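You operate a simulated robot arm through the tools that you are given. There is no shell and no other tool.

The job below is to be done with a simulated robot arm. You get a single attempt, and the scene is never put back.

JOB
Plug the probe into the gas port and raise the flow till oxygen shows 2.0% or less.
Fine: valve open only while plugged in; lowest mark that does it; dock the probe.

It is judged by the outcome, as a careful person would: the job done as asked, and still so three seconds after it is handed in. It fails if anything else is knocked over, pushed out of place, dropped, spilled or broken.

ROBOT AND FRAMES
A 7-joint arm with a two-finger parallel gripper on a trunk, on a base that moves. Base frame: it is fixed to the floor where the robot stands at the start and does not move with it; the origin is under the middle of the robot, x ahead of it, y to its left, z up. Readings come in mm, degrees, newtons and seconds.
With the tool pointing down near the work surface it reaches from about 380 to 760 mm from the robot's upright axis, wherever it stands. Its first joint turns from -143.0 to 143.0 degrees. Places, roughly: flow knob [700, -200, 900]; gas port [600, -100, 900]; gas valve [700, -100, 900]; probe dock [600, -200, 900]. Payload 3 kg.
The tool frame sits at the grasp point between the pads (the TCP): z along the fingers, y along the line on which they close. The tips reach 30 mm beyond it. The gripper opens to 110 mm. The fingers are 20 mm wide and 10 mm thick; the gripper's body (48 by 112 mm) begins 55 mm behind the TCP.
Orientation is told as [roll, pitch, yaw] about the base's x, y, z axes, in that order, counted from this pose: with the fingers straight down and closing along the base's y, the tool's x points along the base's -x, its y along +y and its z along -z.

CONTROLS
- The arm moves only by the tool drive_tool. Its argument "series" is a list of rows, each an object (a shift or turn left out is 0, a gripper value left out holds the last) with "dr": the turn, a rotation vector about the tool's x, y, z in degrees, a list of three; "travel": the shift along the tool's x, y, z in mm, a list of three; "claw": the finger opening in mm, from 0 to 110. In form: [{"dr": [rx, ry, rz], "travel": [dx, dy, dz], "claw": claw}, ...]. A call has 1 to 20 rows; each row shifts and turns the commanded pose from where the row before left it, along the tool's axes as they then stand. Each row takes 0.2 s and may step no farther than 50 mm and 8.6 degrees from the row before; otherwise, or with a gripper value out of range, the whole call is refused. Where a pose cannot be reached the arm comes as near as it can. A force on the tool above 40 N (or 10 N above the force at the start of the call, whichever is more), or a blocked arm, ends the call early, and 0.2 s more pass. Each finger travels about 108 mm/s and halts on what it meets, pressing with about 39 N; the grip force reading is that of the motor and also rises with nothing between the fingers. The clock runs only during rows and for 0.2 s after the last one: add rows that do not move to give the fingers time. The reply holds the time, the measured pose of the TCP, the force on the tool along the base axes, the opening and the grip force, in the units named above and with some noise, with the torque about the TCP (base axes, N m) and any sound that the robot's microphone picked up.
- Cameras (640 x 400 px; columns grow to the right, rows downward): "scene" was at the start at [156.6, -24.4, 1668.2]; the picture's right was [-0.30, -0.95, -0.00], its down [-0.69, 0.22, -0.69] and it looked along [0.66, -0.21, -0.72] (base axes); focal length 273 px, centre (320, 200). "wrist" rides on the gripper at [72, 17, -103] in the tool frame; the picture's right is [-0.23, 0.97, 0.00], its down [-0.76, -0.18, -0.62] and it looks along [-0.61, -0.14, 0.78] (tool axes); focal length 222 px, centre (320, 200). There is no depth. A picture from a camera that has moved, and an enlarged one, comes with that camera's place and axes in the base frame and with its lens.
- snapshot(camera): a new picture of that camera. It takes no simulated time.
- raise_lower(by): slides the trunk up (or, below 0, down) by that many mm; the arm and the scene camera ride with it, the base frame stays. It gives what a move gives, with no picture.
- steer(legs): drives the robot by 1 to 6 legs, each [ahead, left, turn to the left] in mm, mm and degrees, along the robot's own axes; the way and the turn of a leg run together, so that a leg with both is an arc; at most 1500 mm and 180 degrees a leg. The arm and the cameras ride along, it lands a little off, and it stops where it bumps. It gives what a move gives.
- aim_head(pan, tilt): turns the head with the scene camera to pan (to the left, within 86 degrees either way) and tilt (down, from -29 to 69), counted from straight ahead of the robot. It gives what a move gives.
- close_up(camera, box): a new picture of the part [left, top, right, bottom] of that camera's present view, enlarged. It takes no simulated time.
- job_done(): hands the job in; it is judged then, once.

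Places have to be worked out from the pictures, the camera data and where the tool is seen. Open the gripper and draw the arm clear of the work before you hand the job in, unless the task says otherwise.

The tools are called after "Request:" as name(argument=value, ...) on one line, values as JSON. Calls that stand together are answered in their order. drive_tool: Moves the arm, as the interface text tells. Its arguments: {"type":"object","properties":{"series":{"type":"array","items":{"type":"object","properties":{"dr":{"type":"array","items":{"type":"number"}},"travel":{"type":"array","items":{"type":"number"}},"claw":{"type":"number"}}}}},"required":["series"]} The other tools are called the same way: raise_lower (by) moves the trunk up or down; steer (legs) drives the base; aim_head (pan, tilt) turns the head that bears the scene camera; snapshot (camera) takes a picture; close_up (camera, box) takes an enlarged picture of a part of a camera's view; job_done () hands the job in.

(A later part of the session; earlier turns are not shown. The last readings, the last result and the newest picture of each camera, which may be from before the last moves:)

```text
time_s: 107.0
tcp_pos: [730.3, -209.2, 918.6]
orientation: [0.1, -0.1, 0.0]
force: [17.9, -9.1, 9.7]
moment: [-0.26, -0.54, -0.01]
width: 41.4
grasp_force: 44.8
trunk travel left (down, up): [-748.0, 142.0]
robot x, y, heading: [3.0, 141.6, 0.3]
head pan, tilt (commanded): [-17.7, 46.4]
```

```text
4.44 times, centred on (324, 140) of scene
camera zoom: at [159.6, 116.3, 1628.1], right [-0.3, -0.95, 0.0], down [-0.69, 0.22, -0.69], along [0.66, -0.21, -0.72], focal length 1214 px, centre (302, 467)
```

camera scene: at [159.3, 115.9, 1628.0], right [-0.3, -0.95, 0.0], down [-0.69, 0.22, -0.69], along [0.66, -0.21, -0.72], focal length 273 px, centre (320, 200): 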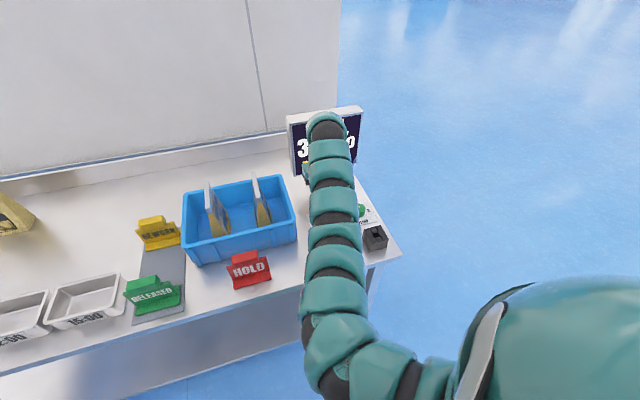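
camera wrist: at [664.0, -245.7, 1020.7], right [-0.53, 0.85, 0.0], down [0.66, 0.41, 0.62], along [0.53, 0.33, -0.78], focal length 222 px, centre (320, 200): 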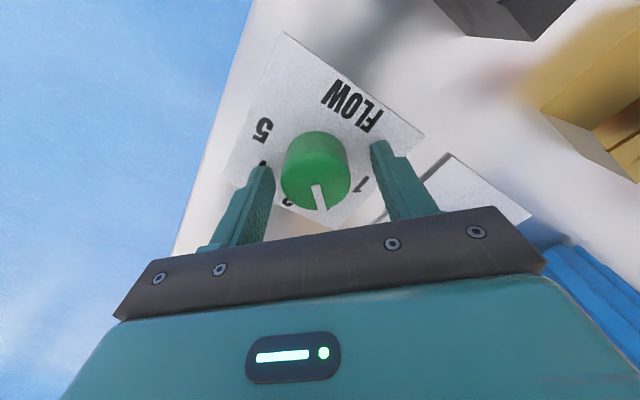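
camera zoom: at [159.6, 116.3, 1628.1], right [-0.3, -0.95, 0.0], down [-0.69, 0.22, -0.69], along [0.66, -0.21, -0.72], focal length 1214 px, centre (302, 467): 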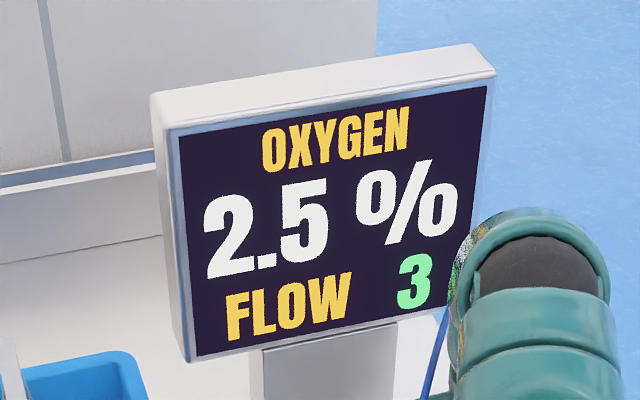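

Settled at 2.5 %, so mark 3 is not enough. I release the knob, return to yaw +45°, and re-grip for the next mark.

Request:
drive_tool(series=[{"claw": 50}, {"claw": 66}, {}])

Request:
close_up(camera="scene", box=[276, 95, 372, 185])

Request:
close_up(camera="wrist", box=[200, 60, 440, 240])

```text
time_s: 107.8
tcp_pos: [728.9, -208.9, 918.3]
orientation: [0.0, 0.0, 0.0]
force: [1.0, 0.4, 0.8]
moment: [0.02, 0.0, 0.01]
width: 66.0
grasp_force: 0.0
trunk travel left (down, up): [-748.0, 142.0]
robot x, y, heading: [2.2, 138.9, 0.1]
head pan, tilt (commanded): [-17.7, 46.4]
```

```text
4.44 times, centred on (324, 140) of scene
camera zoom: at [158.3, 117.0, 1628.2], right [-0.3, -0.95, 0.0], down [-0.69, 0.22, -0.69], along [0.66, -0.21, -0.72], focal length 1214 px, centre (302, 467)
```

zoom: 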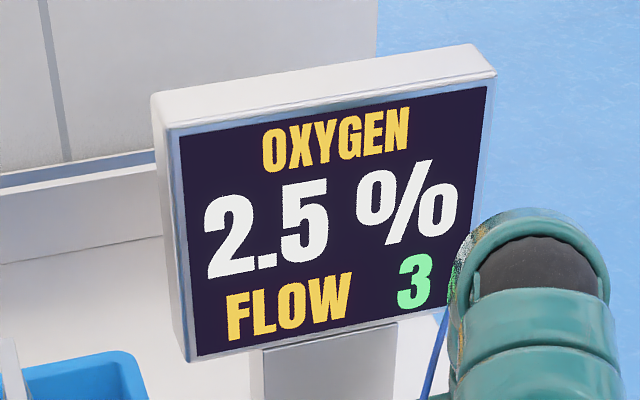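

```text
2.22 times, centred on (320, 150) of wrist
camera zoom: at [655.1, -191.3, 1020.5], right [0.23, 0.97, 0.0], down [0.76, -0.18, 0.62], along [0.61, -0.14, -0.78], focal length 494 px, centre (320, 311)
```

zoom: 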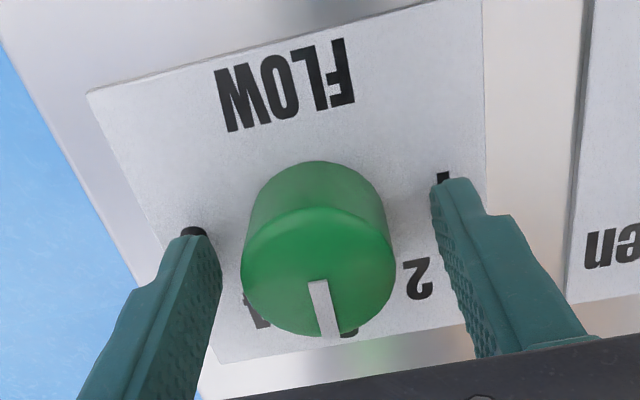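

The display and pointer hold at mark 3. I shift 2 mm forward and 1 mm right to centre better, and turn back to yaw +45°.

Request:
drive_tool(series=[{"travel": [-2, -1, 0]}, {"dr": [0, 0, -8]}, {"dr": [0, 0, -8]}, {"dr": [0, 0, -8]}, {"dr": [0, 0, -8]}, {"dr": [0, 0, -8]}, {"dr": [0, 0, -5]}, {}])

Request:
drive_tool(series=[{"claw": 52}, {"claw": 44}, {"claw": 40}, {}])

Request:
close_up(camera="wrist", box=[200, 60, 440, 240])

```text
time_s: 109.6
tcp_pos: [729.0, -208.7, 919.4]
orientation: [-0.1, 0.0, 45.1]
force: [-0.2, 0.2, 0.0]
moment: [0.0, -0.04, -0.05]
width: 66.0
grasp_force: 0.0
out of reach, approached as far as the arm can: row 1
trunk travel left (down, up): [-748.0, 142.0]
robot x, y, heading: [4.0, 142.0, 0.1]
head pan, tilt (commanded): [-17.7, 46.4]
```

```text
time_s: 110.6
tcp_pos: [728.8, -208.2, 921.0]
orientation: [-0.1, 0.0, 45.0]
force: [3.3, -2.9, 2.2]
moment: [-0.07, -0.15, -0.01]
width: 42.2
grasp_force: 2.3
trunk travel left (down, up): [-748.0, 142.0]
robot x, y, heading: [7.2, 138.8, 0.4]
head pan, tilt (commanded): [-17.7, 46.4]
```

```text
2.22 times, centred on (320, 150) of wrist
camera zoom: at [665.2, -247.4, 1021.3], right [-0.53, 0.85, 0.0], down [0.66, 0.41, 0.62], along [0.53, 0.33, -0.78], focal length 494 px, centre (320, 311)
```

zoom: 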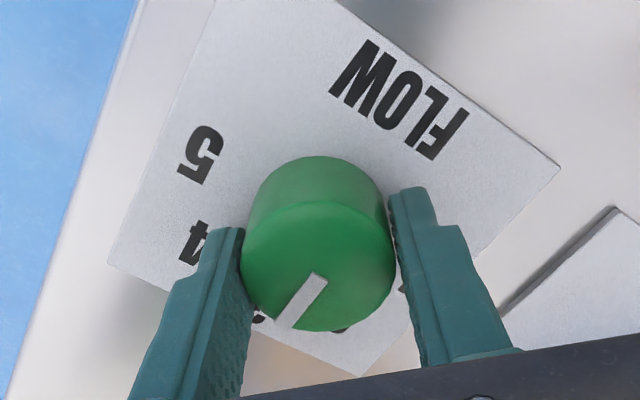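

Better centred this time (small side load). I grip firmly and turn 45° clockwise.

Request:
drive_tool(series=[{"travel": [0, -1, 0]}, {"claw": 34}, {}, {"dr": [0, 0, 8]}, {"dr": [0, 0, 8]}, {"dr": [0, 0, 7]}, {}])

```text
time_s: 112.2
tcp_pos: [730.1, -210.4, 918.7]
orientation: [-0.2, -0.1, 21.8]
force: [10.5, -8.7, 8.1]
moment: [-0.46, -0.34, 0.03]
width: 41.0
grasp_force: 44.9
trunk travel left (down, up): [-748.0, 142.0]
robot x, y, heading: [-1.2, 139.7, 0.1]
head pan, tilt (commanded): [-17.7, 46.4]
```

Request:
drive_tool(series=[{"dr": [0, 0, 8]}, {"dr": [0, 0, 8]}, {"dr": [0, 0, 6]}, {}, {}])

Request:
close_up(camera="wrist", box=[200, 60, 440, 240])

Request:
close_up(camera="scene", box=[276, 95, 372, 185])

```text
time_s: 113.4
tcp_pos: [728.7, -209.4, 919.6]
orientation: [0.0, -0.1, -0.1]
force: [13.5, -12.3, 12.5]
moment: [-0.71, -0.66, -0.02]
width: 41.1
grasp_force: 45.3
trunk travel left (down, up): [-748.0, 142.0]
robot x, y, heading: [1.5, 140.5, 0.4]
head pan, tilt (commanded): [-17.7, 46.4]
```

```text
2.22 times, centred on (320, 150) of wrist
camera zoom: at [655.8, -191.8, 1020.7], right [0.23, 0.97, 0.0], down [0.76, -0.18, 0.62], along [0.61, -0.14, -0.78], focal length 494 px, centre (320, 311)
```

zoom: 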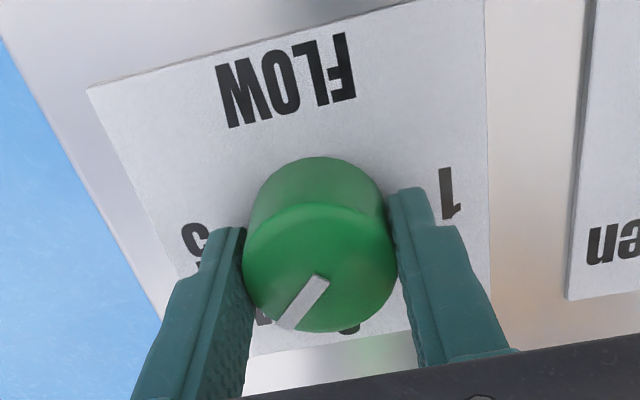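

```text
4.44 times, centred on (324, 140) of scene
camera zoom: at [158.5, 116.1, 1628.2], right [-0.3, -0.95, 0.0], down [-0.69, 0.22, -0.69], along [0.66, -0.21, -0.72], focal length 1214 px, centre (302, 467)
```

zoom: 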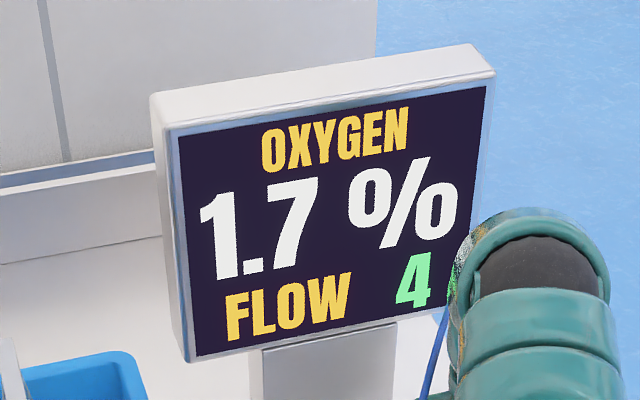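

Flow 4 reads 1.7 %, so mark 4 is the lowest that does it. I release the knob, wait a little and confirm it holds.

Request:
drive_tool(series=[{"claw": 50}, {"claw": 66}, {}, {}, {}, {}, {}, {}, {}, {}])

Request:
close_up(camera="scene", box=[276, 95, 372, 185])

Request:
close_up(camera="wrist", box=[200, 60, 440, 240])

```text
time_s: 115.6
tcp_pos: [729.3, -207.4, 918.9]
orientation: [0.2, 0.1, -0.1]
force: [-0.3, -0.6, -0.1]
moment: [0.02, 0.0, -0.01]
width: 66.0
grasp_force: 0.1
trunk travel left (down, up): [-748.0, 142.0]
robot x, y, heading: [-1.4, 140.3, 0.1]
head pan, tilt (commanded): [-17.7, 46.4]
```

```text
4.44 times, centred on (324, 140) of scene
camera zoom: at [158.3, 117.0, 1628.2], right [-0.3, -0.95, 0.0], down [-0.69, 0.22, -0.69], along [0.66, -0.21, -0.72], focal length 1214 px, centre (302, 467)
```

zoom: 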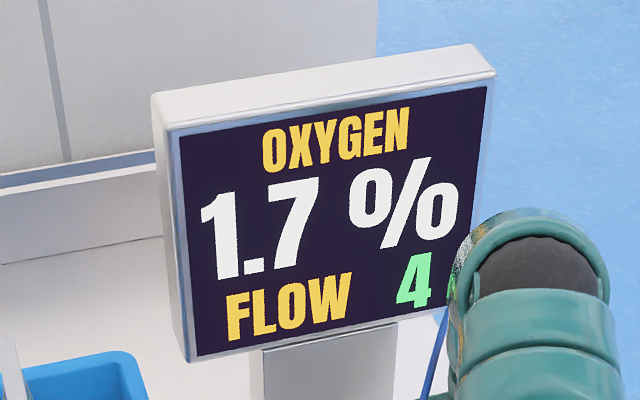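

```text
2.22 times, centred on (320, 150) of wrist
camera zoom: at [655.5, -190.9, 1020.6], right [0.23, 0.97, 0.0], down [0.76, -0.18, 0.62], along [0.61, -0.14, -0.78], focal length 494 px, centre (320, 311)
```

zoom: 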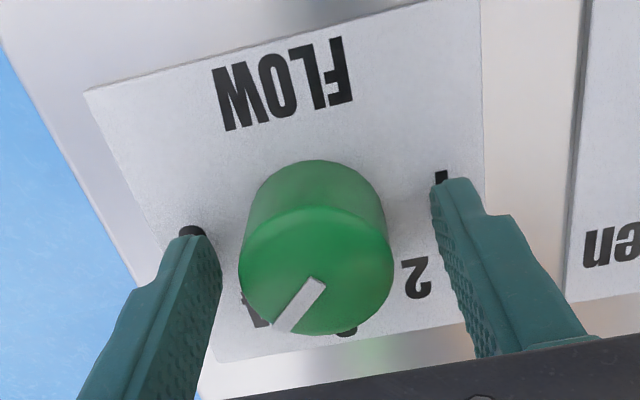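

Stable at 1.7 % on flow 4 with the pointer at mark 4. Next I shut the valve: I lift off the knob and raise the trunk to cross safely above the cable.

Request:
drive_tool(series=[{"travel": [0, 0, -27]}, {"travel": [0, 0, -27]}, {"travel": [0, 0, -27]}, {}])

Request:
raise_lower(by=120)

```text
time_s: 116.6
tcp_pos: [730.1, -208.4, 999.9]
orientation: [0.0, 0.0, 0.1]
force: [-0.3, 0.0, 0.1]
moment: [0.01, 0.02, 0.02]
width: 66.0
grasp_force: 0.1
trunk travel left (down, up): [-748.0, 142.0]
robot x, y, heading: [5.7, 139.1, -0.1]
head pan, tilt (commanded): [-17.7, 46.4]
```

```text
time_s: 118.1
tcp_pos: [730.1, -209.6, 1120.8]
orientation: [0.1, 0.0, 0.0]
force: [0.1, -0.4, -0.4]
moment: [0.0, -0.04, 0.02]
width: 65.7
grasp_force: 0.0
trunk travel left (down, up): [-868.0, 22.0]
robot x, y, heading: [0.5, 140.7, 0.2]
head pan, tilt (commanded): [-17.7, 46.4]
```

Now at z≈1121, above the cable. I cross to above the valve at y≈-79, with the fingers opened to 72 mm.

Request:
drive_tool(series=[{"travel": [0, 33, 0], "claw": 72}, {"travel": [0, 33, 0]}, {"travel": [1, 33, 0]}, {"travel": [0, 31, 0]}, {}])

Request:
snapshot(camera="wrist")

```text
time_s: 119.3
tcp_pos: [729.7, -80.5, 1118.1]
orientation: [-0.1, 0.0, -0.1]
force: [-0.7, 0.7, 0.7]
moment: [0.03, 0.0, 0.02]
width: 71.9
grasp_force: 0.1
trunk travel left (down, up): [-868.0, 22.0]
robot x, y, heading: [3.5, 138.2, 0.2]
head pan, tilt (commanded): [-17.7, 46.4]
```

```text
taken
camera wrist: at [656.1, -62.0, 1221.0], right [0.23, 0.97, 0.0], down [0.76, -0.18, 0.62], along [0.61, -0.14, -0.78], focal length 222 px, centre (320, 200)
```

wrist: 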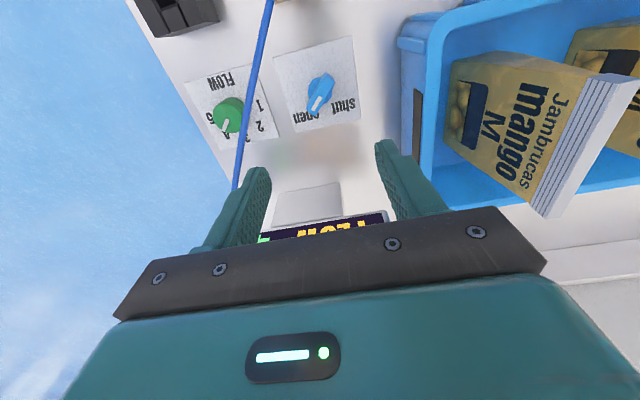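

Over the valve now. I lower the trunk by 120 mm, bringing the gripper to z≈998 above the bar.

Request:
raise_lower(by=-120)

Request:
drive_tool(series=[{"travel": [0, 0, 20]}, {"travel": [0, 0, 20]}, {}])

Request:
close_up(camera="wrist", box=[200, 60, 440, 240])

```text
time_s: 120.8
tcp_pos: [729.0, -79.3, 999.9]
orientation: [0.0, -0.1, 0.0]
force: [0.0, 0.3, -0.8]
moment: [0.0, -0.05, 0.0]
width: 72.3
grasp_force: 0.0
trunk travel left (down, up): [-748.0, 142.0]
robot x, y, heading: [1.8, 139.6, 0.2]
head pan, tilt (commanded): [-17.7, 46.4]
```

```text
time_s: 121.6
tcp_pos: [728.7, -78.3, 959.9]
orientation: [0.0, -0.1, 0.0]
force: [0.8, 0.3, 0.6]
moment: [0.0, -0.01, 0.03]
width: 72.1
grasp_force: 0.1
trunk travel left (down, up): [-748.0, 142.0]
robot x, y, heading: [-1.1, 137.5, 0.1]
head pan, tilt (commanded): [-17.7, 46.4]
```

```text
2.22 times, centred on (320, 150) of wrist
camera zoom: at [656.0, -61.5, 1060.8], right [0.23, 0.97, 0.0], down [0.76, -0.18, 0.62], along [0.61, -0.14, -0.78], focal length 494 px, centre (320, 311)
```

zoom: 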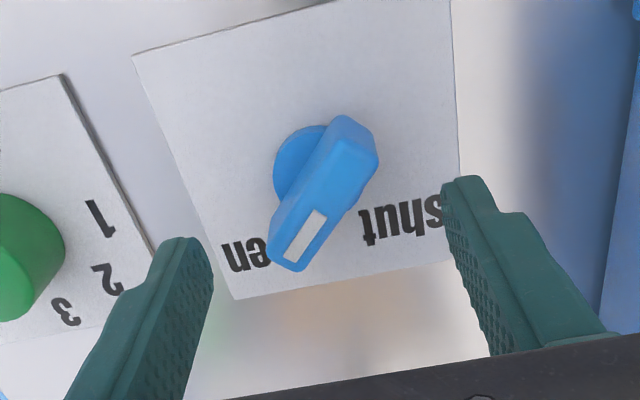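

Bar is centred between the fingers. I descend to z≈922 and close to swing it to straight ahead.

Request:
drive_tool(series=[{"travel": [0, 0, 19]}, {"travel": [0, 0, 19]}, {}, {"claw": 55}, {"claw": 42}, {"claw": 34}, {}])

Request:
close_up(camera="wrist", box=[200, 60, 440, 240])

```text
time_s: 123.2
tcp_pos: [729.6, -78.8, 920.8]
orientation: [0.0, -0.1, 0.1]
force: [0.2, 1.8, -0.4]
moment: [0.02, -0.02, 0.01]
width: 34.5
grasp_force: 0.7
trunk travel left (down, up): [-748.0, 142.0]
robot x, y, heading: [5.3, 138.7, 0.4]
head pan, tilt (commanded): [-17.7, 46.4]
```

```text
2.22 times, centred on (320, 150) of wrist
camera zoom: at [655.6, -61.8, 1023.0], right [0.23, 0.97, 0.0], down [0.76, -0.18, 0.62], along [0.61, -0.14, -0.78], focal length 494 px, centre (320, 311)
```

zoom: 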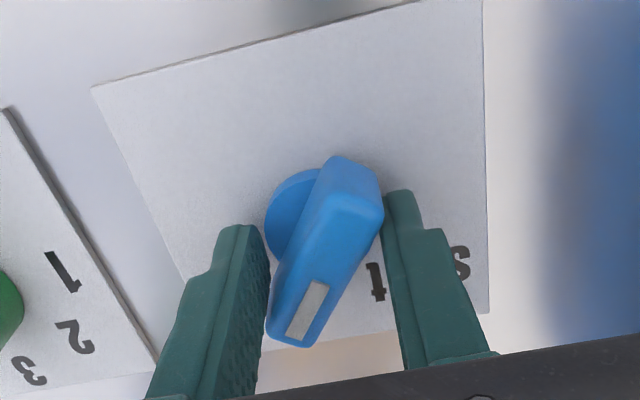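

The bar is swinging. I continue closing until it lines up with the pads.

Request:
drive_tool(series=[{"claw": 28}, {"claw": 22}, {"claw": 17}, {"claw": 13}, {}, {}])

Request:
close_up(camera="wrist", box=[200, 60, 440, 240])

```text
time_s: 124.6
tcp_pos: [728.7, -79.9, 920.5]
orientation: [0.0, 0.0, 0.1]
force: [3.3, 0.7, 0.9]
moment: [-0.34, -0.19, -0.01]
width: 33.7
grasp_force: 44.7
trunk travel left (down, up): [-748.0, 142.0]
robot x, y, heading: [1.2, 141.2, 0.3]
head pan, tilt (commanded): [-17.7, 46.4]
```

```text
2.22 times, centred on (320, 150) of wrist
camera zoom: at [655.8, -61.9, 1023.0], right [0.23, 0.97, 0.0], down [0.76, -0.18, 0.62], along [0.61, -0.14, -0.78], focal length 494 px, centre (320, 311)
```

zoom: 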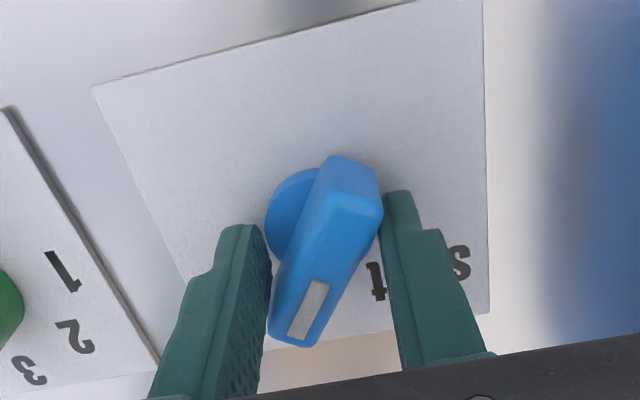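

It stopped at 33.7 mm with full force — the fingertips are probably clamping the round base disc because I'm ~1.5 mm lower than before. I open, rise 4 mm and close again.

Request:
drive_tool(series=[{"claw": 42}, {"travel": [0, 0, -4]}, {}, {"claw": 32}, {"claw": 26}, {"claw": 20}, {}])

Request:
close_up(camera="wrist", box=[200, 60, 440, 240])

```text
time_s: 126.2
tcp_pos: [729.4, -79.0, 925.7]
orientation: [0.0, 0.0, 0.1]
force: [-0.2, -0.3, -0.2]
moment: [-0.03, -0.02, -0.02]
width: 19.8
grasp_force: 0.1
trunk travel left (down, up): [-748.0, 142.0]
robot x, y, heading: [-0.3, 141.6, 0.1]
head pan, tilt (commanded): [-17.7, 46.4]
```

```text
2.22 times, centred on (320, 150) of wrist
camera zoom: at [655.6, -61.8, 1026.9], right [0.23, 0.97, 0.0], down [0.76, -0.18, 0.62], along [0.61, -0.14, -0.78], focal length 494 px, centre (320, 311)
```

zoom: 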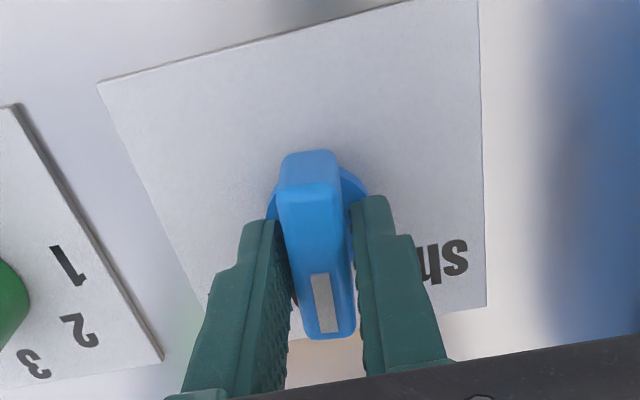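

That was it: the bar is now nearly straight ahead. I grip it and turn counter-clockwise toward "shut".

Request:
drive_tool(series=[{"claw": 12}, {}, {"dr": [0, 0, -8]}, {"dr": [0, 0, -8]}, {}])

```text
time_s: 127.4
tcp_pos: [729.1, -79.8, 925.0]
orientation: [0.0, 0.0, 16.1]
force: [-4.8, 1.1, -6.2]
moment: [0.22, -0.42, 0.0]
width: 15.9
grasp_force: 44.9
trunk travel left (down, up): [-748.0, 142.0]
robot x, y, heading: [-3.6, 142.9, 0.3]
head pan, tilt (commanded): [-17.7, 46.4]
```

Request:
drive_tool(series=[{"dr": [0, 0, -8]}, {"dr": [0, 0, -8]}, {"dr": [0, 0, -7]}, {}])

Request:
close_up(camera="wrist", box=[200, 60, 440, 240])

Request:
close_up(camera="scene", box=[276, 95, 372, 185])

```text
time_s: 128.4
tcp_pos: [728.7, -80.5, 925.4]
orientation: [0.0, 0.1, 39.1]
force: [-7.4, 0.5, -7.9]
moment: [0.56, -0.6, -0.01]
width: 16.0
grasp_force: 45.3
trunk travel left (down, up): [-748.0, 142.0]
robot x, y, heading: [3.7, 141.6, 0.2]
head pan, tilt (commanded): [-17.7, 46.4]
```

```text
2.22 times, centred on (320, 150) of wrist
camera zoom: at [661.4, -111.5, 1027.0], right [-0.44, 0.9, 0.0], down [0.7, 0.34, 0.62], along [0.56, 0.27, -0.78], focal length 494 px, centre (320, 311)
```

zoom: 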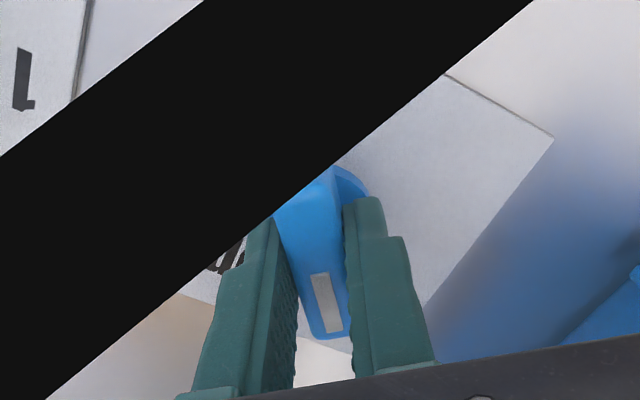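

```text
4.44 times, centred on (324, 140) of scene
camera zoom: at [158.0, 116.7, 1628.2], right [-0.3, -0.95, 0.0], down [-0.69, 0.22, -0.69], along [0.66, -0.21, -0.72], focal length 1214 px, centre (302, 467)
```

zoom: 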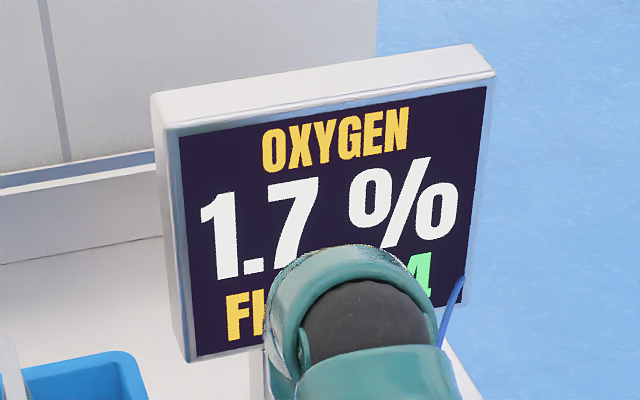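

Display still 1.7 % at bar ≈39°. I turn the last degrees to the shut stop, slightly past 45°.

Request:
drive_tool(series=[{"dr": [0, 0, -6]}, {"dr": [0, 0, -3]}, {}, {}, {}])

Request:
close_up(camera="wrist", box=[200, 60, 440, 240])

Request:
close_up(camera="scene", box=[276, 95, 372, 185])

```text
time_s: 129.6
tcp_pos: [729.7, -79.5, 925.8]
orientation: [0.0, 0.1, 48.0]
force: [-8.3, 0.0, -9.8]
moment: [-0.3, 0.42, -1.08]
width: 16.4
grasp_force: 44.7
trunk travel left (down, up): [-748.0, 142.0]
robot x, y, heading: [6.5, 135.4, 0.2]
head pan, tilt (commanded): [-17.7, 46.4]
```

```text
2.22 times, centred on (320, 150) of wrist
camera zoom: at [667.5, -121.2, 1027.0], right [-0.57, 0.82, 0.0], down [0.64, 0.45, 0.62], along [0.51, 0.36, -0.78], focal length 494 px, centre (320, 311)
```

zoom: 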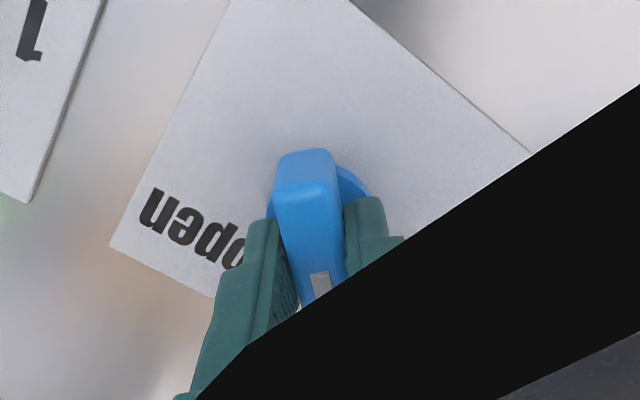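

```text
4.44 times, centred on (324, 140) of scene
camera zoom: at [158.5, 116.8, 1628.1], right [-0.3, -0.95, 0.0], down [-0.69, 0.22, -0.69], along [0.66, -0.21, -0.72], focal length 1214 px, centre (302, 467)
```

zoom: 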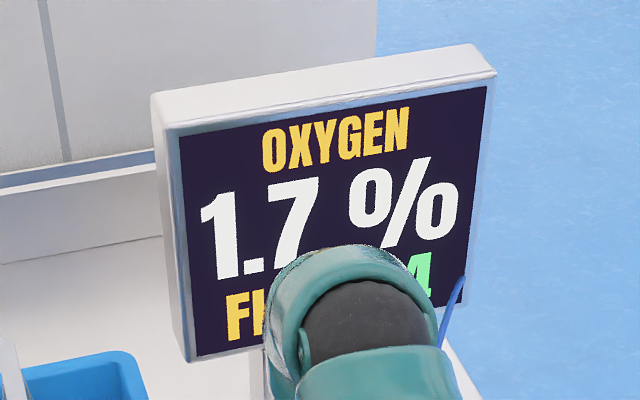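

A -1.1 N·m torque shows the bar is against the shut stop. I ease back 3°, release the bar and wait for the display.

Request:
drive_tool(series=[{"dr": [0, 0, 3]}, {"claw": 30}, {"claw": 60}, {}, {}, {}])

Request:
close_up(camera="scene", box=[276, 95, 372, 185])

Request:
snapshot(camera="wrist")

```text
time_s: 131.0
tcp_pos: [729.2, -78.7, 925.2]
orientation: [0.0, 0.0, 45.0]
force: [-0.1, -0.9, 0.4]
moment: [0.0, -0.01, 0.01]
width: 60.0
grasp_force: 0.1
trunk travel left (down, up): [-748.0, 142.0]
robot x, y, heading: [-1.3, 142.3, 0.4]
head pan, tilt (commanded): [-17.7, 46.4]
```

```text
4.44 times, centred on (324, 140) of scene
camera zoom: at [158.3, 117.0, 1628.2], right [-0.3, -0.95, 0.0], down [-0.69, 0.22, -0.69], along [0.66, -0.21, -0.72], focal length 1214 px, centre (302, 467)
```

zoom: 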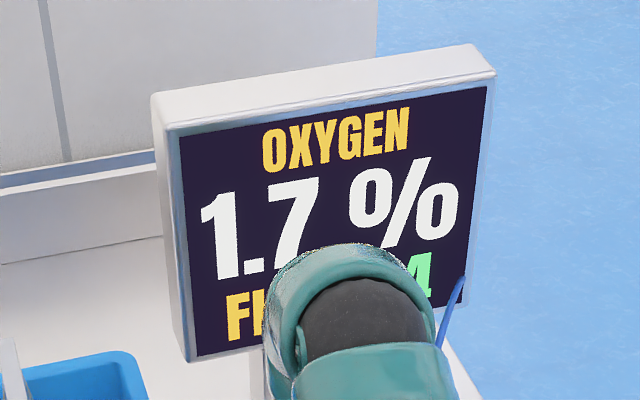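

```text
taken
camera wrist: at [665.5, -117.6, 1027.4], right [-0.53, 0.85, 0.0], down [0.66, 0.41, 0.62], along [0.53, 0.33, -0.78], focal length 222 px, centre (320, 200)
```

wrist: 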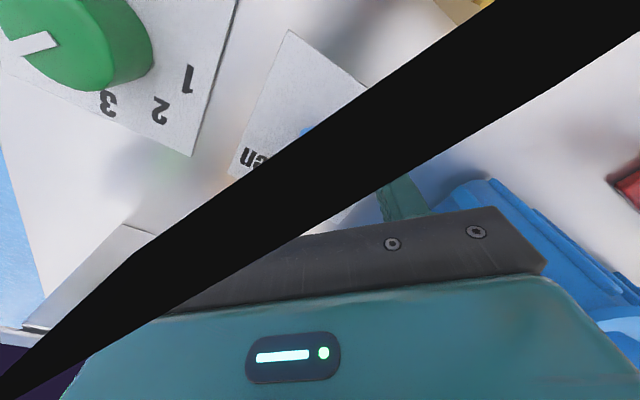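

The display may simply hold its last reading. I lift off, turn back to yaw 0 and inspect the bar.

Request:
drive_tool(series=[{"travel": [0, 0, -35]}, {"travel": [0, 0, -35]}, {"dr": [0, 0, 8]}, {"dr": [0, 0, 8]}, {"dr": [0, 0, 8]}, {"dr": [0, 0, 8]}, {"dr": [0, 0, 8]}, {"dr": [0, 0, 5]}, {}])

Request:
snapshot(camera="wrist")

Request:
close_up(camera="scene", box=[276, 95, 372, 185])

```text
time_s: 133.0
tcp_pos: [729.6, -78.5, 994.9]
orientation: [0.0, -0.1, -0.1]
force: [0.2, -0.2, 0.3]
moment: [0.01, 0.0, -0.03]
width: 59.9
grasp_force: 0.0
trunk travel left (down, up): [-748.0, 142.0]
robot x, y, heading: [1.8, 139.1, 0.1]
head pan, tilt (commanded): [-17.7, 46.4]
```

```text
taken
camera wrist: at [656.0, -61.3, 1097.2], right [0.23, 0.97, 0.0], down [0.76, -0.18, 0.62], along [0.61, -0.14, -0.78], focal length 222 px, centre (320, 200)
```

wrist: 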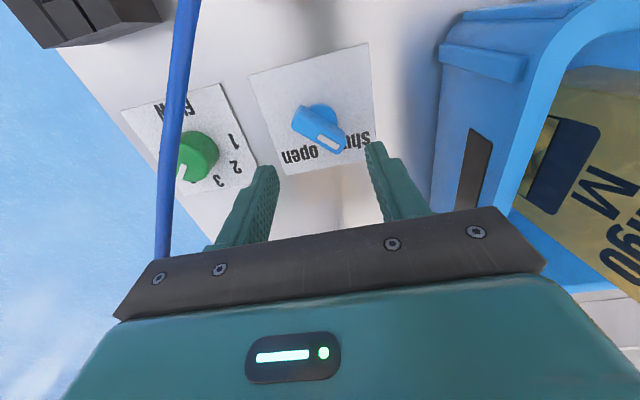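

```text
4.44 times, centred on (324, 140) of scene
camera zoom: at [158.3, 117.1, 1628.2], right [-0.3, -0.95, 0.0], down [-0.69, 0.22, -0.69], along [0.66, -0.21, -0.72], focal length 1214 px, centre (302, 467)
```

zoom: 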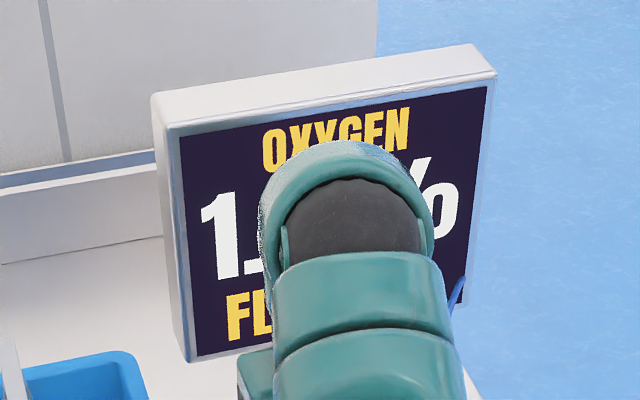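

The bar points to "shut" again. I enlarge it to compare its angle with the original.

Request:
close_up(camera="wrist", box=[230, 60, 422, 180])

```text
3.33 times, centred on (326, 120) of wrist
camera zoom: at [656.0, -61.3, 1097.2], right [0.23, 0.97, 0.0], down [0.76, -0.18, 0.62], along [0.61, -0.14, -0.78], focal length 740 px, centre (300, 467)
```

zoom: 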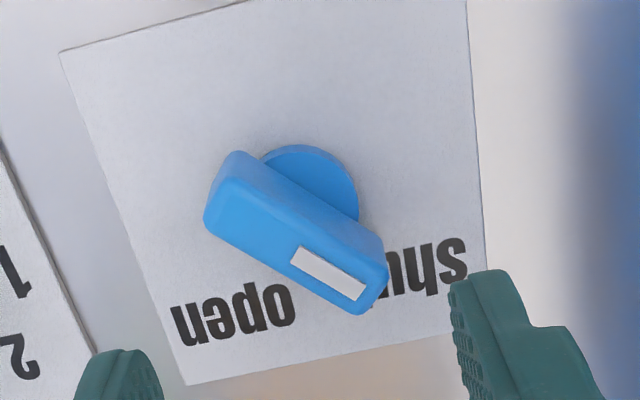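

The valve is shut (≈46°, as originally). Now I fetch the probe: I raise the trunk to its earlier height, lifting the gripper to z≈1135, clear above everything.

Request:
raise_lower(by=140)

Request:
steer(legs=[[-240, 0, 0]])

Request:
steer(legs=[[0, -140, 0]])

Request:
snapshot(camera="scene")

```text
time_s: 134.7
tcp_pos: [728.9, -78.8, 1134.7]
orientation: [-0.1, -0.1, 0.0]
force: [1.2, -0.1, 0.4]
moment: [0.04, -0.01, -0.01]
width: 59.6
grasp_force: 0.0
trunk travel left (down, up): [-888.0, 2.0]
robot x, y, heading: [-0.6, 140.8, 0.2]
head pan, tilt (commanded): [-17.7, 46.4]
```

```text
time_s: 136.5
tcp_pos: [488.1, -80.5, 1136.3]
orientation: [-0.1, -0.1, 0.0]
force: [0.3, 0.3, -0.3]
moment: [-0.01, -0.02, 0.02]
width: 60.2
grasp_force: 0.0
trunk travel left (down, up): [-888.0, 2.0]
robot x, y, heading: [-238.4, 138.7, 0.4]
head pan, tilt (commanded): [-17.7, 46.4]
```

```text
time_s: 137.8
tcp_pos: [490.4, -220.2, 1135.7]
orientation: [0.0, 0.0, 0.2]
force: [0.1, -0.4, -0.1]
moment: [0.03, 0.02, 0.0]
width: 60.4
grasp_force: 0.0
trunk travel left (down, up): [-888.0, 2.0]
robot x, y, heading: [-238.9, 0.4, 0.3]
head pan, tilt (commanded): [-17.7, 46.4]
```

```text
taken
camera scene: at [-81.0, -25.5, 1768.2], right [-0.3, -0.95, 0.0], down [-0.69, 0.22, -0.69], along [0.66, -0.21, -0.72], focal length 273 px, centre (320, 200)
```

scene: 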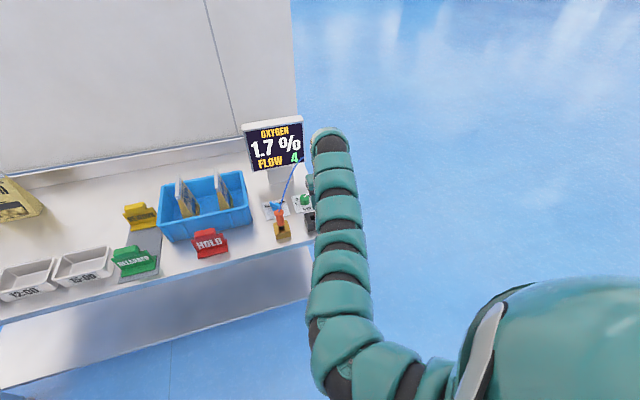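

The display holds 1.7 %, flow 4, probe still plugged. I lower a bit, extend forward and start pitching the tool, over the empty dock side.

Request:
drive_tool(series=[{"travel": [-10, 0, 40]}, {"travel": [-20, 0, 30]}, {"dr": [0, -8, 0]}, {"dr": [0, -8, 0]}, {}])

```text
time_s: 139.0
tcp_pos: [518.5, -218.7, 1075.7]
orientation: [0.1, -16.0, 0.2]
force: [-0.9, -0.5, -0.2]
moment: [-0.01, -0.01, 0.01]
width: 60.0
grasp_force: 0.0
out of reach, approached as far as the arm can: row 2, 4
trunk travel left (down, up): [-888.0, 2.0]
robot x, y, heading: [-238.8, -1.7, 0.2]
head pan, tilt (commanded): [-17.7, 46.4]
```

Request:
drive_tool(series=[{"travel": [-26, 0, 17.9]}, {"dr": [0, -8, 0]}, {"travel": [-18, 0, 20]}, {"dr": [0, -8, 0]}, {}])

```text
time_s: 140.2
tcp_pos: [575.0, -221.8, 1052.8]
orientation: [-0.1, -32.0, 0.1]
force: [0.2, -0.4, -0.2]
moment: [-0.03, 0.02, 0.01]
width: 59.7
grasp_force: 0.1
trunk travel left (down, up): [-888.0, 2.0]
robot x, y, heading: [-238.3, 0.9, -0.1]
head pan, tilt (commanded): [-17.7, 46.4]
```

Request:
drive_tool(series=[{"travel": [21.2, 0, 33.9]}, {"dr": [0, -8, 0]}, {"dr": [0, -8, 0]}, {"dr": [0, -7, 0]}, {}])

```text
time_s: 141.4
tcp_pos: [578.2, -219.4, 1018.3]
orientation: [1.8, -51.9, 0.0]
force: [0.0, 0.4, -0.1]
moment: [0.06, 0.0, -0.02]
width: 60.3
grasp_force: 0.0
out of reach, approached as far as the arm can: row 2, 3
trunk travel left (down, up): [-888.0, 2.0]
robot x, y, heading: [-235.0, 1.6, 0.5]
head pan, tilt (commanded): [-17.7, 46.4]
```

Request:
drive_tool(series=[{"travel": [17.3, 0, 13.5]}, {"dr": [1.1, -3, -1.4]}, {}])

```text
time_s: 142.2
tcp_pos: [581.1, -219.4, 995.9]
orientation: [-1.1, -54.9, 2.2]
force: [-0.3, -0.2, -0.1]
moment: [0.03, -0.01, -0.01]
width: 60.0
grasp_force: 0.0
trunk travel left (down, up): [-888.0, 2.0]
robot x, y, heading: [-238.9, -1.8, 0.1]
head pan, tilt (commanded): [-17.7, 46.4]
```

I null the small roll/yaw residue.

Request:
drive_tool(series=[{"dr": [0.7, 0, 1.27]}, {}])

Request:
snapshot(camera="wrist")

```text
time_s: 142.8
tcp_pos: [579.2, -219.8, 996.8]
orientation: [0.0, -54.9, 0.1]
force: [-0.5, -0.1, 0.8]
moment: [-0.01, -0.04, 0.0]
width: 60.0
grasp_force: 0.1
trunk travel left (down, up): [-888.0, 2.0]
robot x, y, heading: [-238.1, 1.3, 0.1]
head pan, tilt (commanded): [-17.7, 46.4]
```

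```text
taken
camera wrist: at [452.0, -201.6, 994.2], right [0.13, 0.97, 0.19], down [-0.07, -0.18, 0.98], along [0.99, -0.14, 0.05], focal length 222 px, centre (320, 200)
```

wrist: 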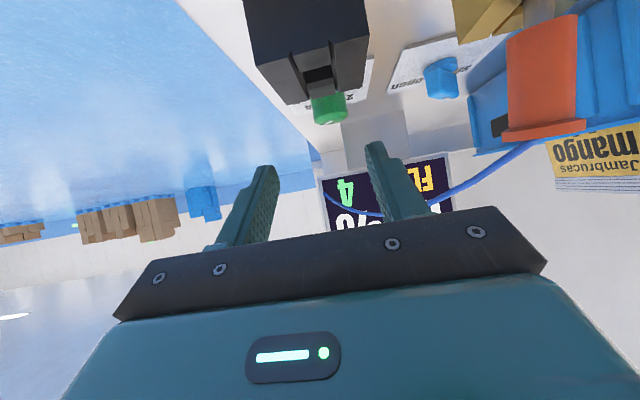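

Tool is at pitch -55°. I draw back to x≈540 and slide left in front of the probe to y≈-79.

Request:
drive_tool(series=[{"travel": [22.5, 0, -32]}, {"travel": [0, 35, 0]}, {"travel": [0, 35, 0]}, {"travel": [0, 35, 0]}, {"travel": [0, 35, 0]}, {}])

Request:
snapshot(camera="wrist")

```text
time_s: 144.2
tcp_pos: [540.1, -79.1, 996.2]
orientation: [0.0, -55.0, 0.0]
force: [-0.3, -0.3, 0.1]
moment: [-0.01, -0.03, 0.0]
width: 60.0
grasp_force: 0.0
trunk travel left (down, up): [-888.0, 2.0]
robot x, y, heading: [-235.9, -2.0, 0.2]
head pan, tilt (commanded): [-17.7, 46.4]
```

```text
taken
camera wrist: at [413.0, -62.1, 993.8], right [0.13, 0.97, 0.19], down [-0.07, -0.18, 0.98], along [0.99, -0.14, 0.05], focal length 222 px, centre (320, 200)
```

wrist: 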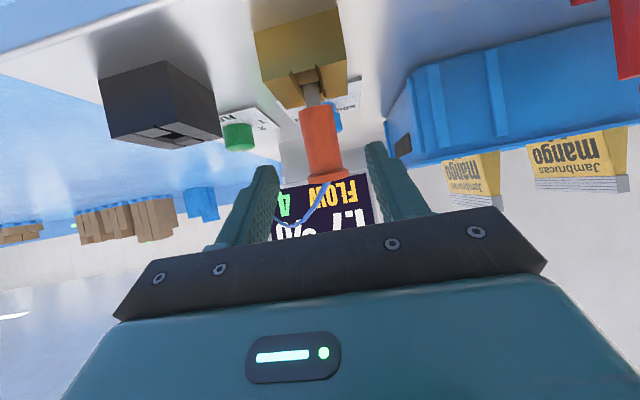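

Same pose as my earlier retreat. I advance along the tool axis around the probe body.

Request:
drive_tool(series=[{"travel": [-0.9, 0, 24.6]}, {"travel": [-0.9, 0, 24.6]}, {"travel": [-1, 0, 24.6]}, {}])

Request:
close_up(camera="wrist", box=[200, 60, 440, 240])

```text
time_s: 145.2
tcp_pos: [601.4, -79.3, 956.3]
orientation: [0.1, -55.0, -0.1]
force: [0.0, -0.2, -0.5]
moment: [0.02, -0.01, 0.03]
width: 60.4
grasp_force: 0.1
trunk travel left (down, up): [-888.0, 2.0]
robot x, y, heading: [-239.7, 0.2, -0.0]
head pan, tilt (commanded): [-17.7, 46.4]
```

```text
2.22 times, centred on (320, 150) of wrist
camera zoom: at [474.4, -60.6, 953.9], right [0.13, 0.97, 0.19], down [-0.07, -0.18, 0.98], along [0.99, -0.14, 0.05], focal length 494 px, centre (320, 311)
```

zoom: 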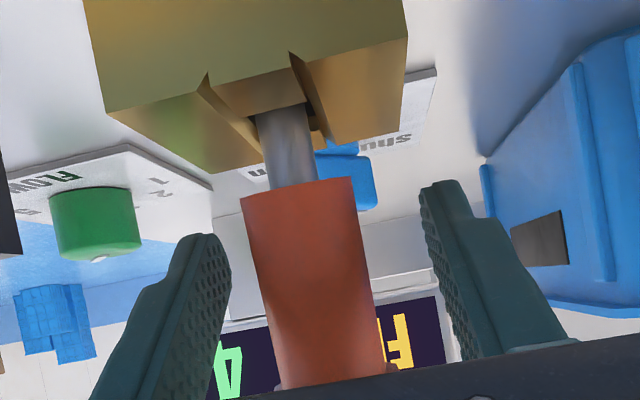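

The body is between the pads. I close gently, then firmly.

Request:
drive_tool(series=[{"claw": 46}, {"claw": 36}, {"claw": 31}, {}, {"claw": 20}, {}, {}])

Request:
close_up(camera="wrist", box=[200, 60, 440, 240])

```text
time_s: 146.8
tcp_pos: [601.4, -78.9, 955.3]
orientation: [0.0, -54.9, 0.0]
force: [0.2, -0.3, -0.6]
moment: [-0.04, -0.04, 0.05]
width: 29.0
grasp_force: 39.8
trunk travel left (down, up): [-888.0, 2.0]
robot x, y, heading: [-239.3, 2.4, -0.0]
head pan, tilt (commanded): [-17.7, 46.4]
```

```text
2.22 times, centred on (320, 150) of wrist
camera zoom: at [474.7, -61.3, 953.5], right [0.13, 0.97, 0.19], down [-0.07, -0.18, 0.98], along [0.99, -0.14, 0.05], focal length 494 px, centre (320, 311)
```

zoom: 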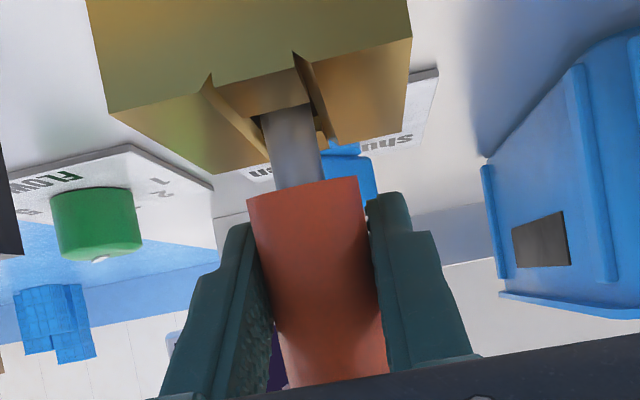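

Gripped at 29 mm with no side load. I lift straight up 20 mm first and check forces.

Request:
drive_tool(series=[{"travel": [-8.2, 0, -5.75]}, {"travel": [-8.2, 0, -5.75]}, {}])

```text
time_s: 147.6
tcp_pos: [601.8, -77.0, 973.7]
orientation: [0.0, -54.9, 0.0]
force: [1.2, 0.3, -1.2]
moment: [0.01, -0.08, 0.02]
width: 28.9
grasp_force: 39.2
trunk travel left (down, up): [-888.0, 2.0]
robot x, y, heading: [-237.4, -0.7, 0.3]
head pan, tilt (commanded): [-17.7, 46.4]
```

Free lifting. I raise another 35 mm so the tip clears the port.

Request:
drive_tool(series=[{"travel": [-14.3, 0, -10]}, {"travel": [-14.3, 0, -10]}, {}])

Request:
snapshot(camera="wrist")

Request:
close_up(camera="scene", box=[230, 100, 358, 200])

```text
time_s: 148.4
tcp_pos: [603.2, -79.7, 1011.2]
orientation: [0.0, -55.1, 0.0]
force: [0.4, -1.1, -0.9]
moment: [-0.01, 0.01, 0.03]
width: 29.1
grasp_force: 39.0
trunk travel left (down, up): [-888.0, 2.0]
robot x, y, heading: [-237.3, 0.0, 0.4]
head pan, tilt (commanded): [-17.7, 46.4]
```

```text
taken
camera wrist: at [475.3, -61.3, 1008.9], right [0.13, 0.97, 0.19], down [-0.07, -0.18, 0.98], along [0.99, -0.14, 0.05], focal length 222 px, centre (320, 200)
```

wrist: 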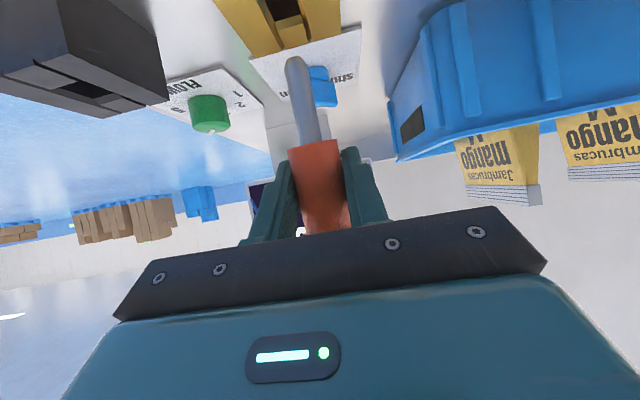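

```text
4.00 times, centred on (294, 150) of scene
camera zoom: at [-80.9, -23.7, 1768.2], right [-0.3, -0.95, 0.0], down [-0.69, 0.22, -0.69], along [0.66, -0.21, -0.72], focal length 1093 px, centre (424, 400)
```

zoom: 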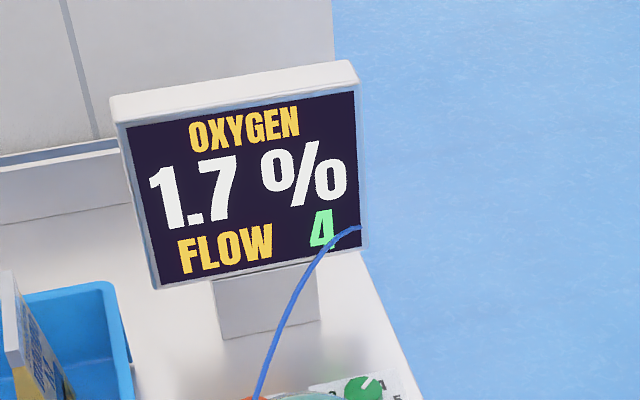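

The stem is out with about 24 mm to spare over the port; display keeps 1.7 %, flow 4. I raise 6 mm more and carry the probe right to the dock at y≈-209.5.

Request:
drive_tool(series=[{"travel": [-4.9, 0, -3.4]}, {"travel": [0, -26, 0]}, {"travel": [0, -26, 0]}, {"travel": [0, -26, 0]}, {"travel": [0, -26, 0]}, {"travel": [0, -26, 0]}, {}])

Request:
close_up(camera="wrist", box=[200, 0, 392, 120])

```text
time_s: 150.0
tcp_pos: [602.7, -208.4, 1016.9]
orientation: [0.0, -55.0, 0.0]
force: [-0.3, 0.1, -0.4]
moment: [-0.06, 0.01, -0.03]
width: 29.1
grasp_force: 39.3
trunk travel left (down, up): [-888.0, 2.0]
robot x, y, heading: [-239.6, -0.2, 0.4]
head pan, tilt (commanded): [-17.7, 46.4]
```

```text
3.33 times, centred on (296, 60) of wrist
camera zoom: at [475.2, -190.9, 1014.7], right [0.13, 0.97, 0.19], down [-0.07, -0.18, 0.98], along [0.99, -0.14, 0.05], focal length 740 px, centre (400, 667)
```

zoom: 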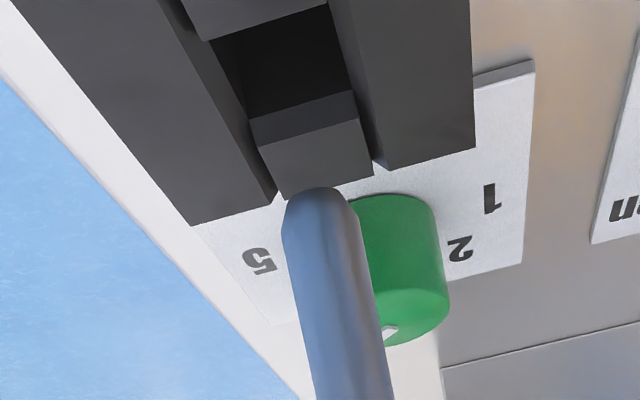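

Stem is at y≈-207.3 versus channel centre ≈-209.3, and about 1.5 mm too far forward. I correct and lower 24 mm into the mouth.

Request:
drive_tool(series=[{"travel": [0.86, -1.8, -1.23]}, {"travel": [6.55, 0, 4.6]}, {"travel": [6.55, 0, 4.6]}, {"travel": [6.55, 0, 4.6]}, {}])

Request:
close_up(camera="wrist", box=[200, 0, 392, 120])

```text
time_s: 151.2
tcp_pos: [601.3, -211.1, 992.5]
orientation: [0.0, -55.0, 0.0]
force: [-1.7, 0.1, -0.8]
moment: [-0.02, -0.01, 0.0]
width: 29.1
grasp_force: 39.4
trunk travel left (down, up): [-888.0, 2.0]
robot x, y, heading: [-240.1, -3.9, 0.1]
head pan, tilt (commanded): [-17.7, 46.4]
```

```text
3.33 times, centred on (296, 60) of wrist
camera zoom: at [473.8, -193.6, 990.8], right [0.13, 0.97, 0.19], down [-0.07, -0.18, 0.98], along [0.99, -0.14, 0.05], focal length 740 px, centre (400, 667)
```

zoom: 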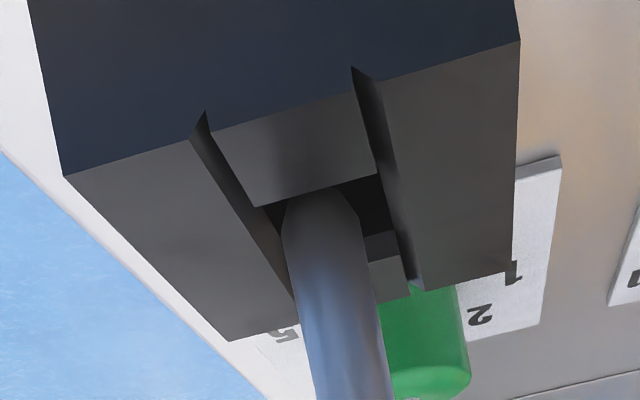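

The tip has entered the dock mouth without contact. I lower 12 mm more, nudging 1 mm forward.

Request:
drive_tool(series=[{"travel": [4.35, 0.3, 4.25]}, {"travel": [4.9, 0, 3.45]}, {}])

```text
time_s: 152.0
tcp_pos: [603.2, -211.7, 980.8]
orientation: [-0.1, -55.0, 0.0]
force: [-0.2, 0.0, 0.1]
moment: [0.02, 0.03, 0.03]
width: 29.0
grasp_force: 39.4
trunk travel left (down, up): [-888.0, 2.0]
robot x, y, heading: [-235.5, -1.2, 0.3]
head pan, tilt (commanded): [-17.7, 46.4]
```

No contact forces. I lower another 15 mm.

Request:
drive_tool(series=[{"travel": [6.15, 0, 4.3]}, {"travel": [6.15, 0, 4.3]}, {}])

Request:
close_up(camera="wrist", box=[200, 20, 392, 140])

```text
time_s: 152.8
tcp_pos: [602.4, -210.8, 967.1]
orientation: [0.0, -55.0, 0.0]
force: [0.5, -0.7, 0.3]
moment: [-0.01, 0.01, 0.02]
width: 29.2
grasp_force: 39.2
trunk travel left (down, up): [-888.0, 2.0]
robot x, y, heading: [-237.4, 2.4, 0.1]
head pan, tilt (commanded): [-17.7, 46.4]
```

```text
3.33 times, centred on (296, 80) of wrist
camera zoom: at [474.8, -193.2, 964.0], right [0.13, 0.97, 0.19], down [-0.07, -0.18, 0.98], along [0.99, -0.14, 0.05], focal length 740 px, centre (400, 600)
```

zoom: 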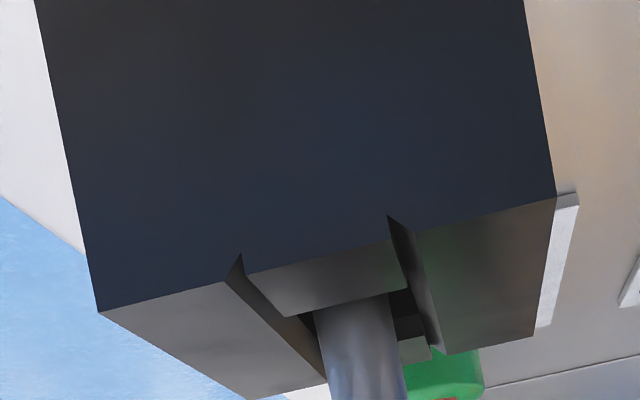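

Well inside the dock. I lower 8 mm, then in 1.5 mm steps to seat it.

Request:
drive_tool(series=[{"travel": [3.28, 0, 2.3]}, {"travel": [3.28, 0, 2.3]}, {"travel": [1.2, 0, 0.86]}, {}])

```text
time_s: 153.8
tcp_pos: [601.5, -210.4, 955.7]
orientation: [0.0, -54.9, 0.0]
force: [0.1, 0.0, -0.3]
moment: [0.03, 0.02, 0.01]
width: 29.2
grasp_force: 38.8
trunk travel left (down, up): [-888.0, 2.0]
robot x, y, heading: [-236.7, -2.0, 0.2]
head pan, tilt (commanded): [-17.7, 46.4]
```

Request:
drive_tool(series=[{"travel": [1.2, 0, 0.86]}, {"travel": [1.2, 0, 0.86]}, {}])

```text
time_s: 154.6
tcp_pos: [601.4, -210.8, 955.0]
orientation: [0.1, -55.1, 0.2]
force: [-3.7, -1.1, 9.9]
moment: [-0.06, 0.08, 0.01]
width: 29.2
grasp_force: 38.5
trunk travel left (down, up): [-888.0, 2.0]
robot x, y, heading: [-243.2, 1.5, 0.1]
head pan, tilt (commanded): [-17.7, 46.4]
```

Seated (10 N upward). I relieve it by 1.2 mm and open slowly so it stays upright.

Request:
drive_tool(series=[{"travel": [-1.0, 0, -0.7]}, {}, {"claw": 30}, {"claw": 31}, {"claw": 33}, {}])

Request:
close_up(camera="wrist", box=[200, 60, 440, 240])

```text
time_s: 156.0
tcp_pos: [600.8, -210.5, 954.3]
orientation: [0.0, -55.0, 0.1]
force: [-0.3, 0.8, -0.5]
moment: [-0.01, 0.01, 0.0]
width: 32.9
grasp_force: 0.0
trunk travel left (down, up): [-888.0, 2.0]
robot x, y, heading: [-237.2, 4.8, 0.3]
head pan, tilt (commanded): [-17.7, 46.4]
```

```text
2.22 times, centred on (320, 150) of wrist
camera zoom: at [474.6, -192.8, 952.6], right [0.13, 0.97, 0.19], down [-0.07, -0.18, 0.98], along [0.99, -0.14, 0.05], focal length 494 px, centre (320, 311)
```

zoom: 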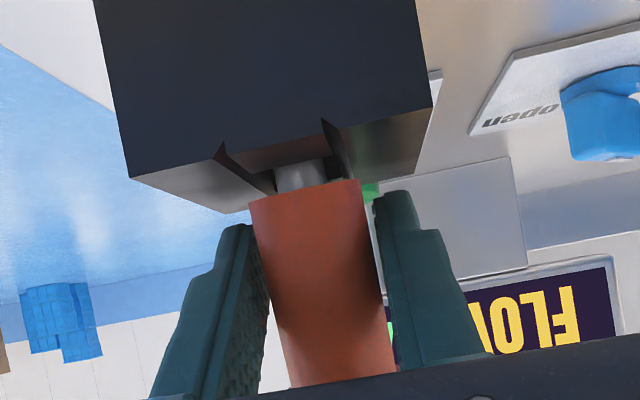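

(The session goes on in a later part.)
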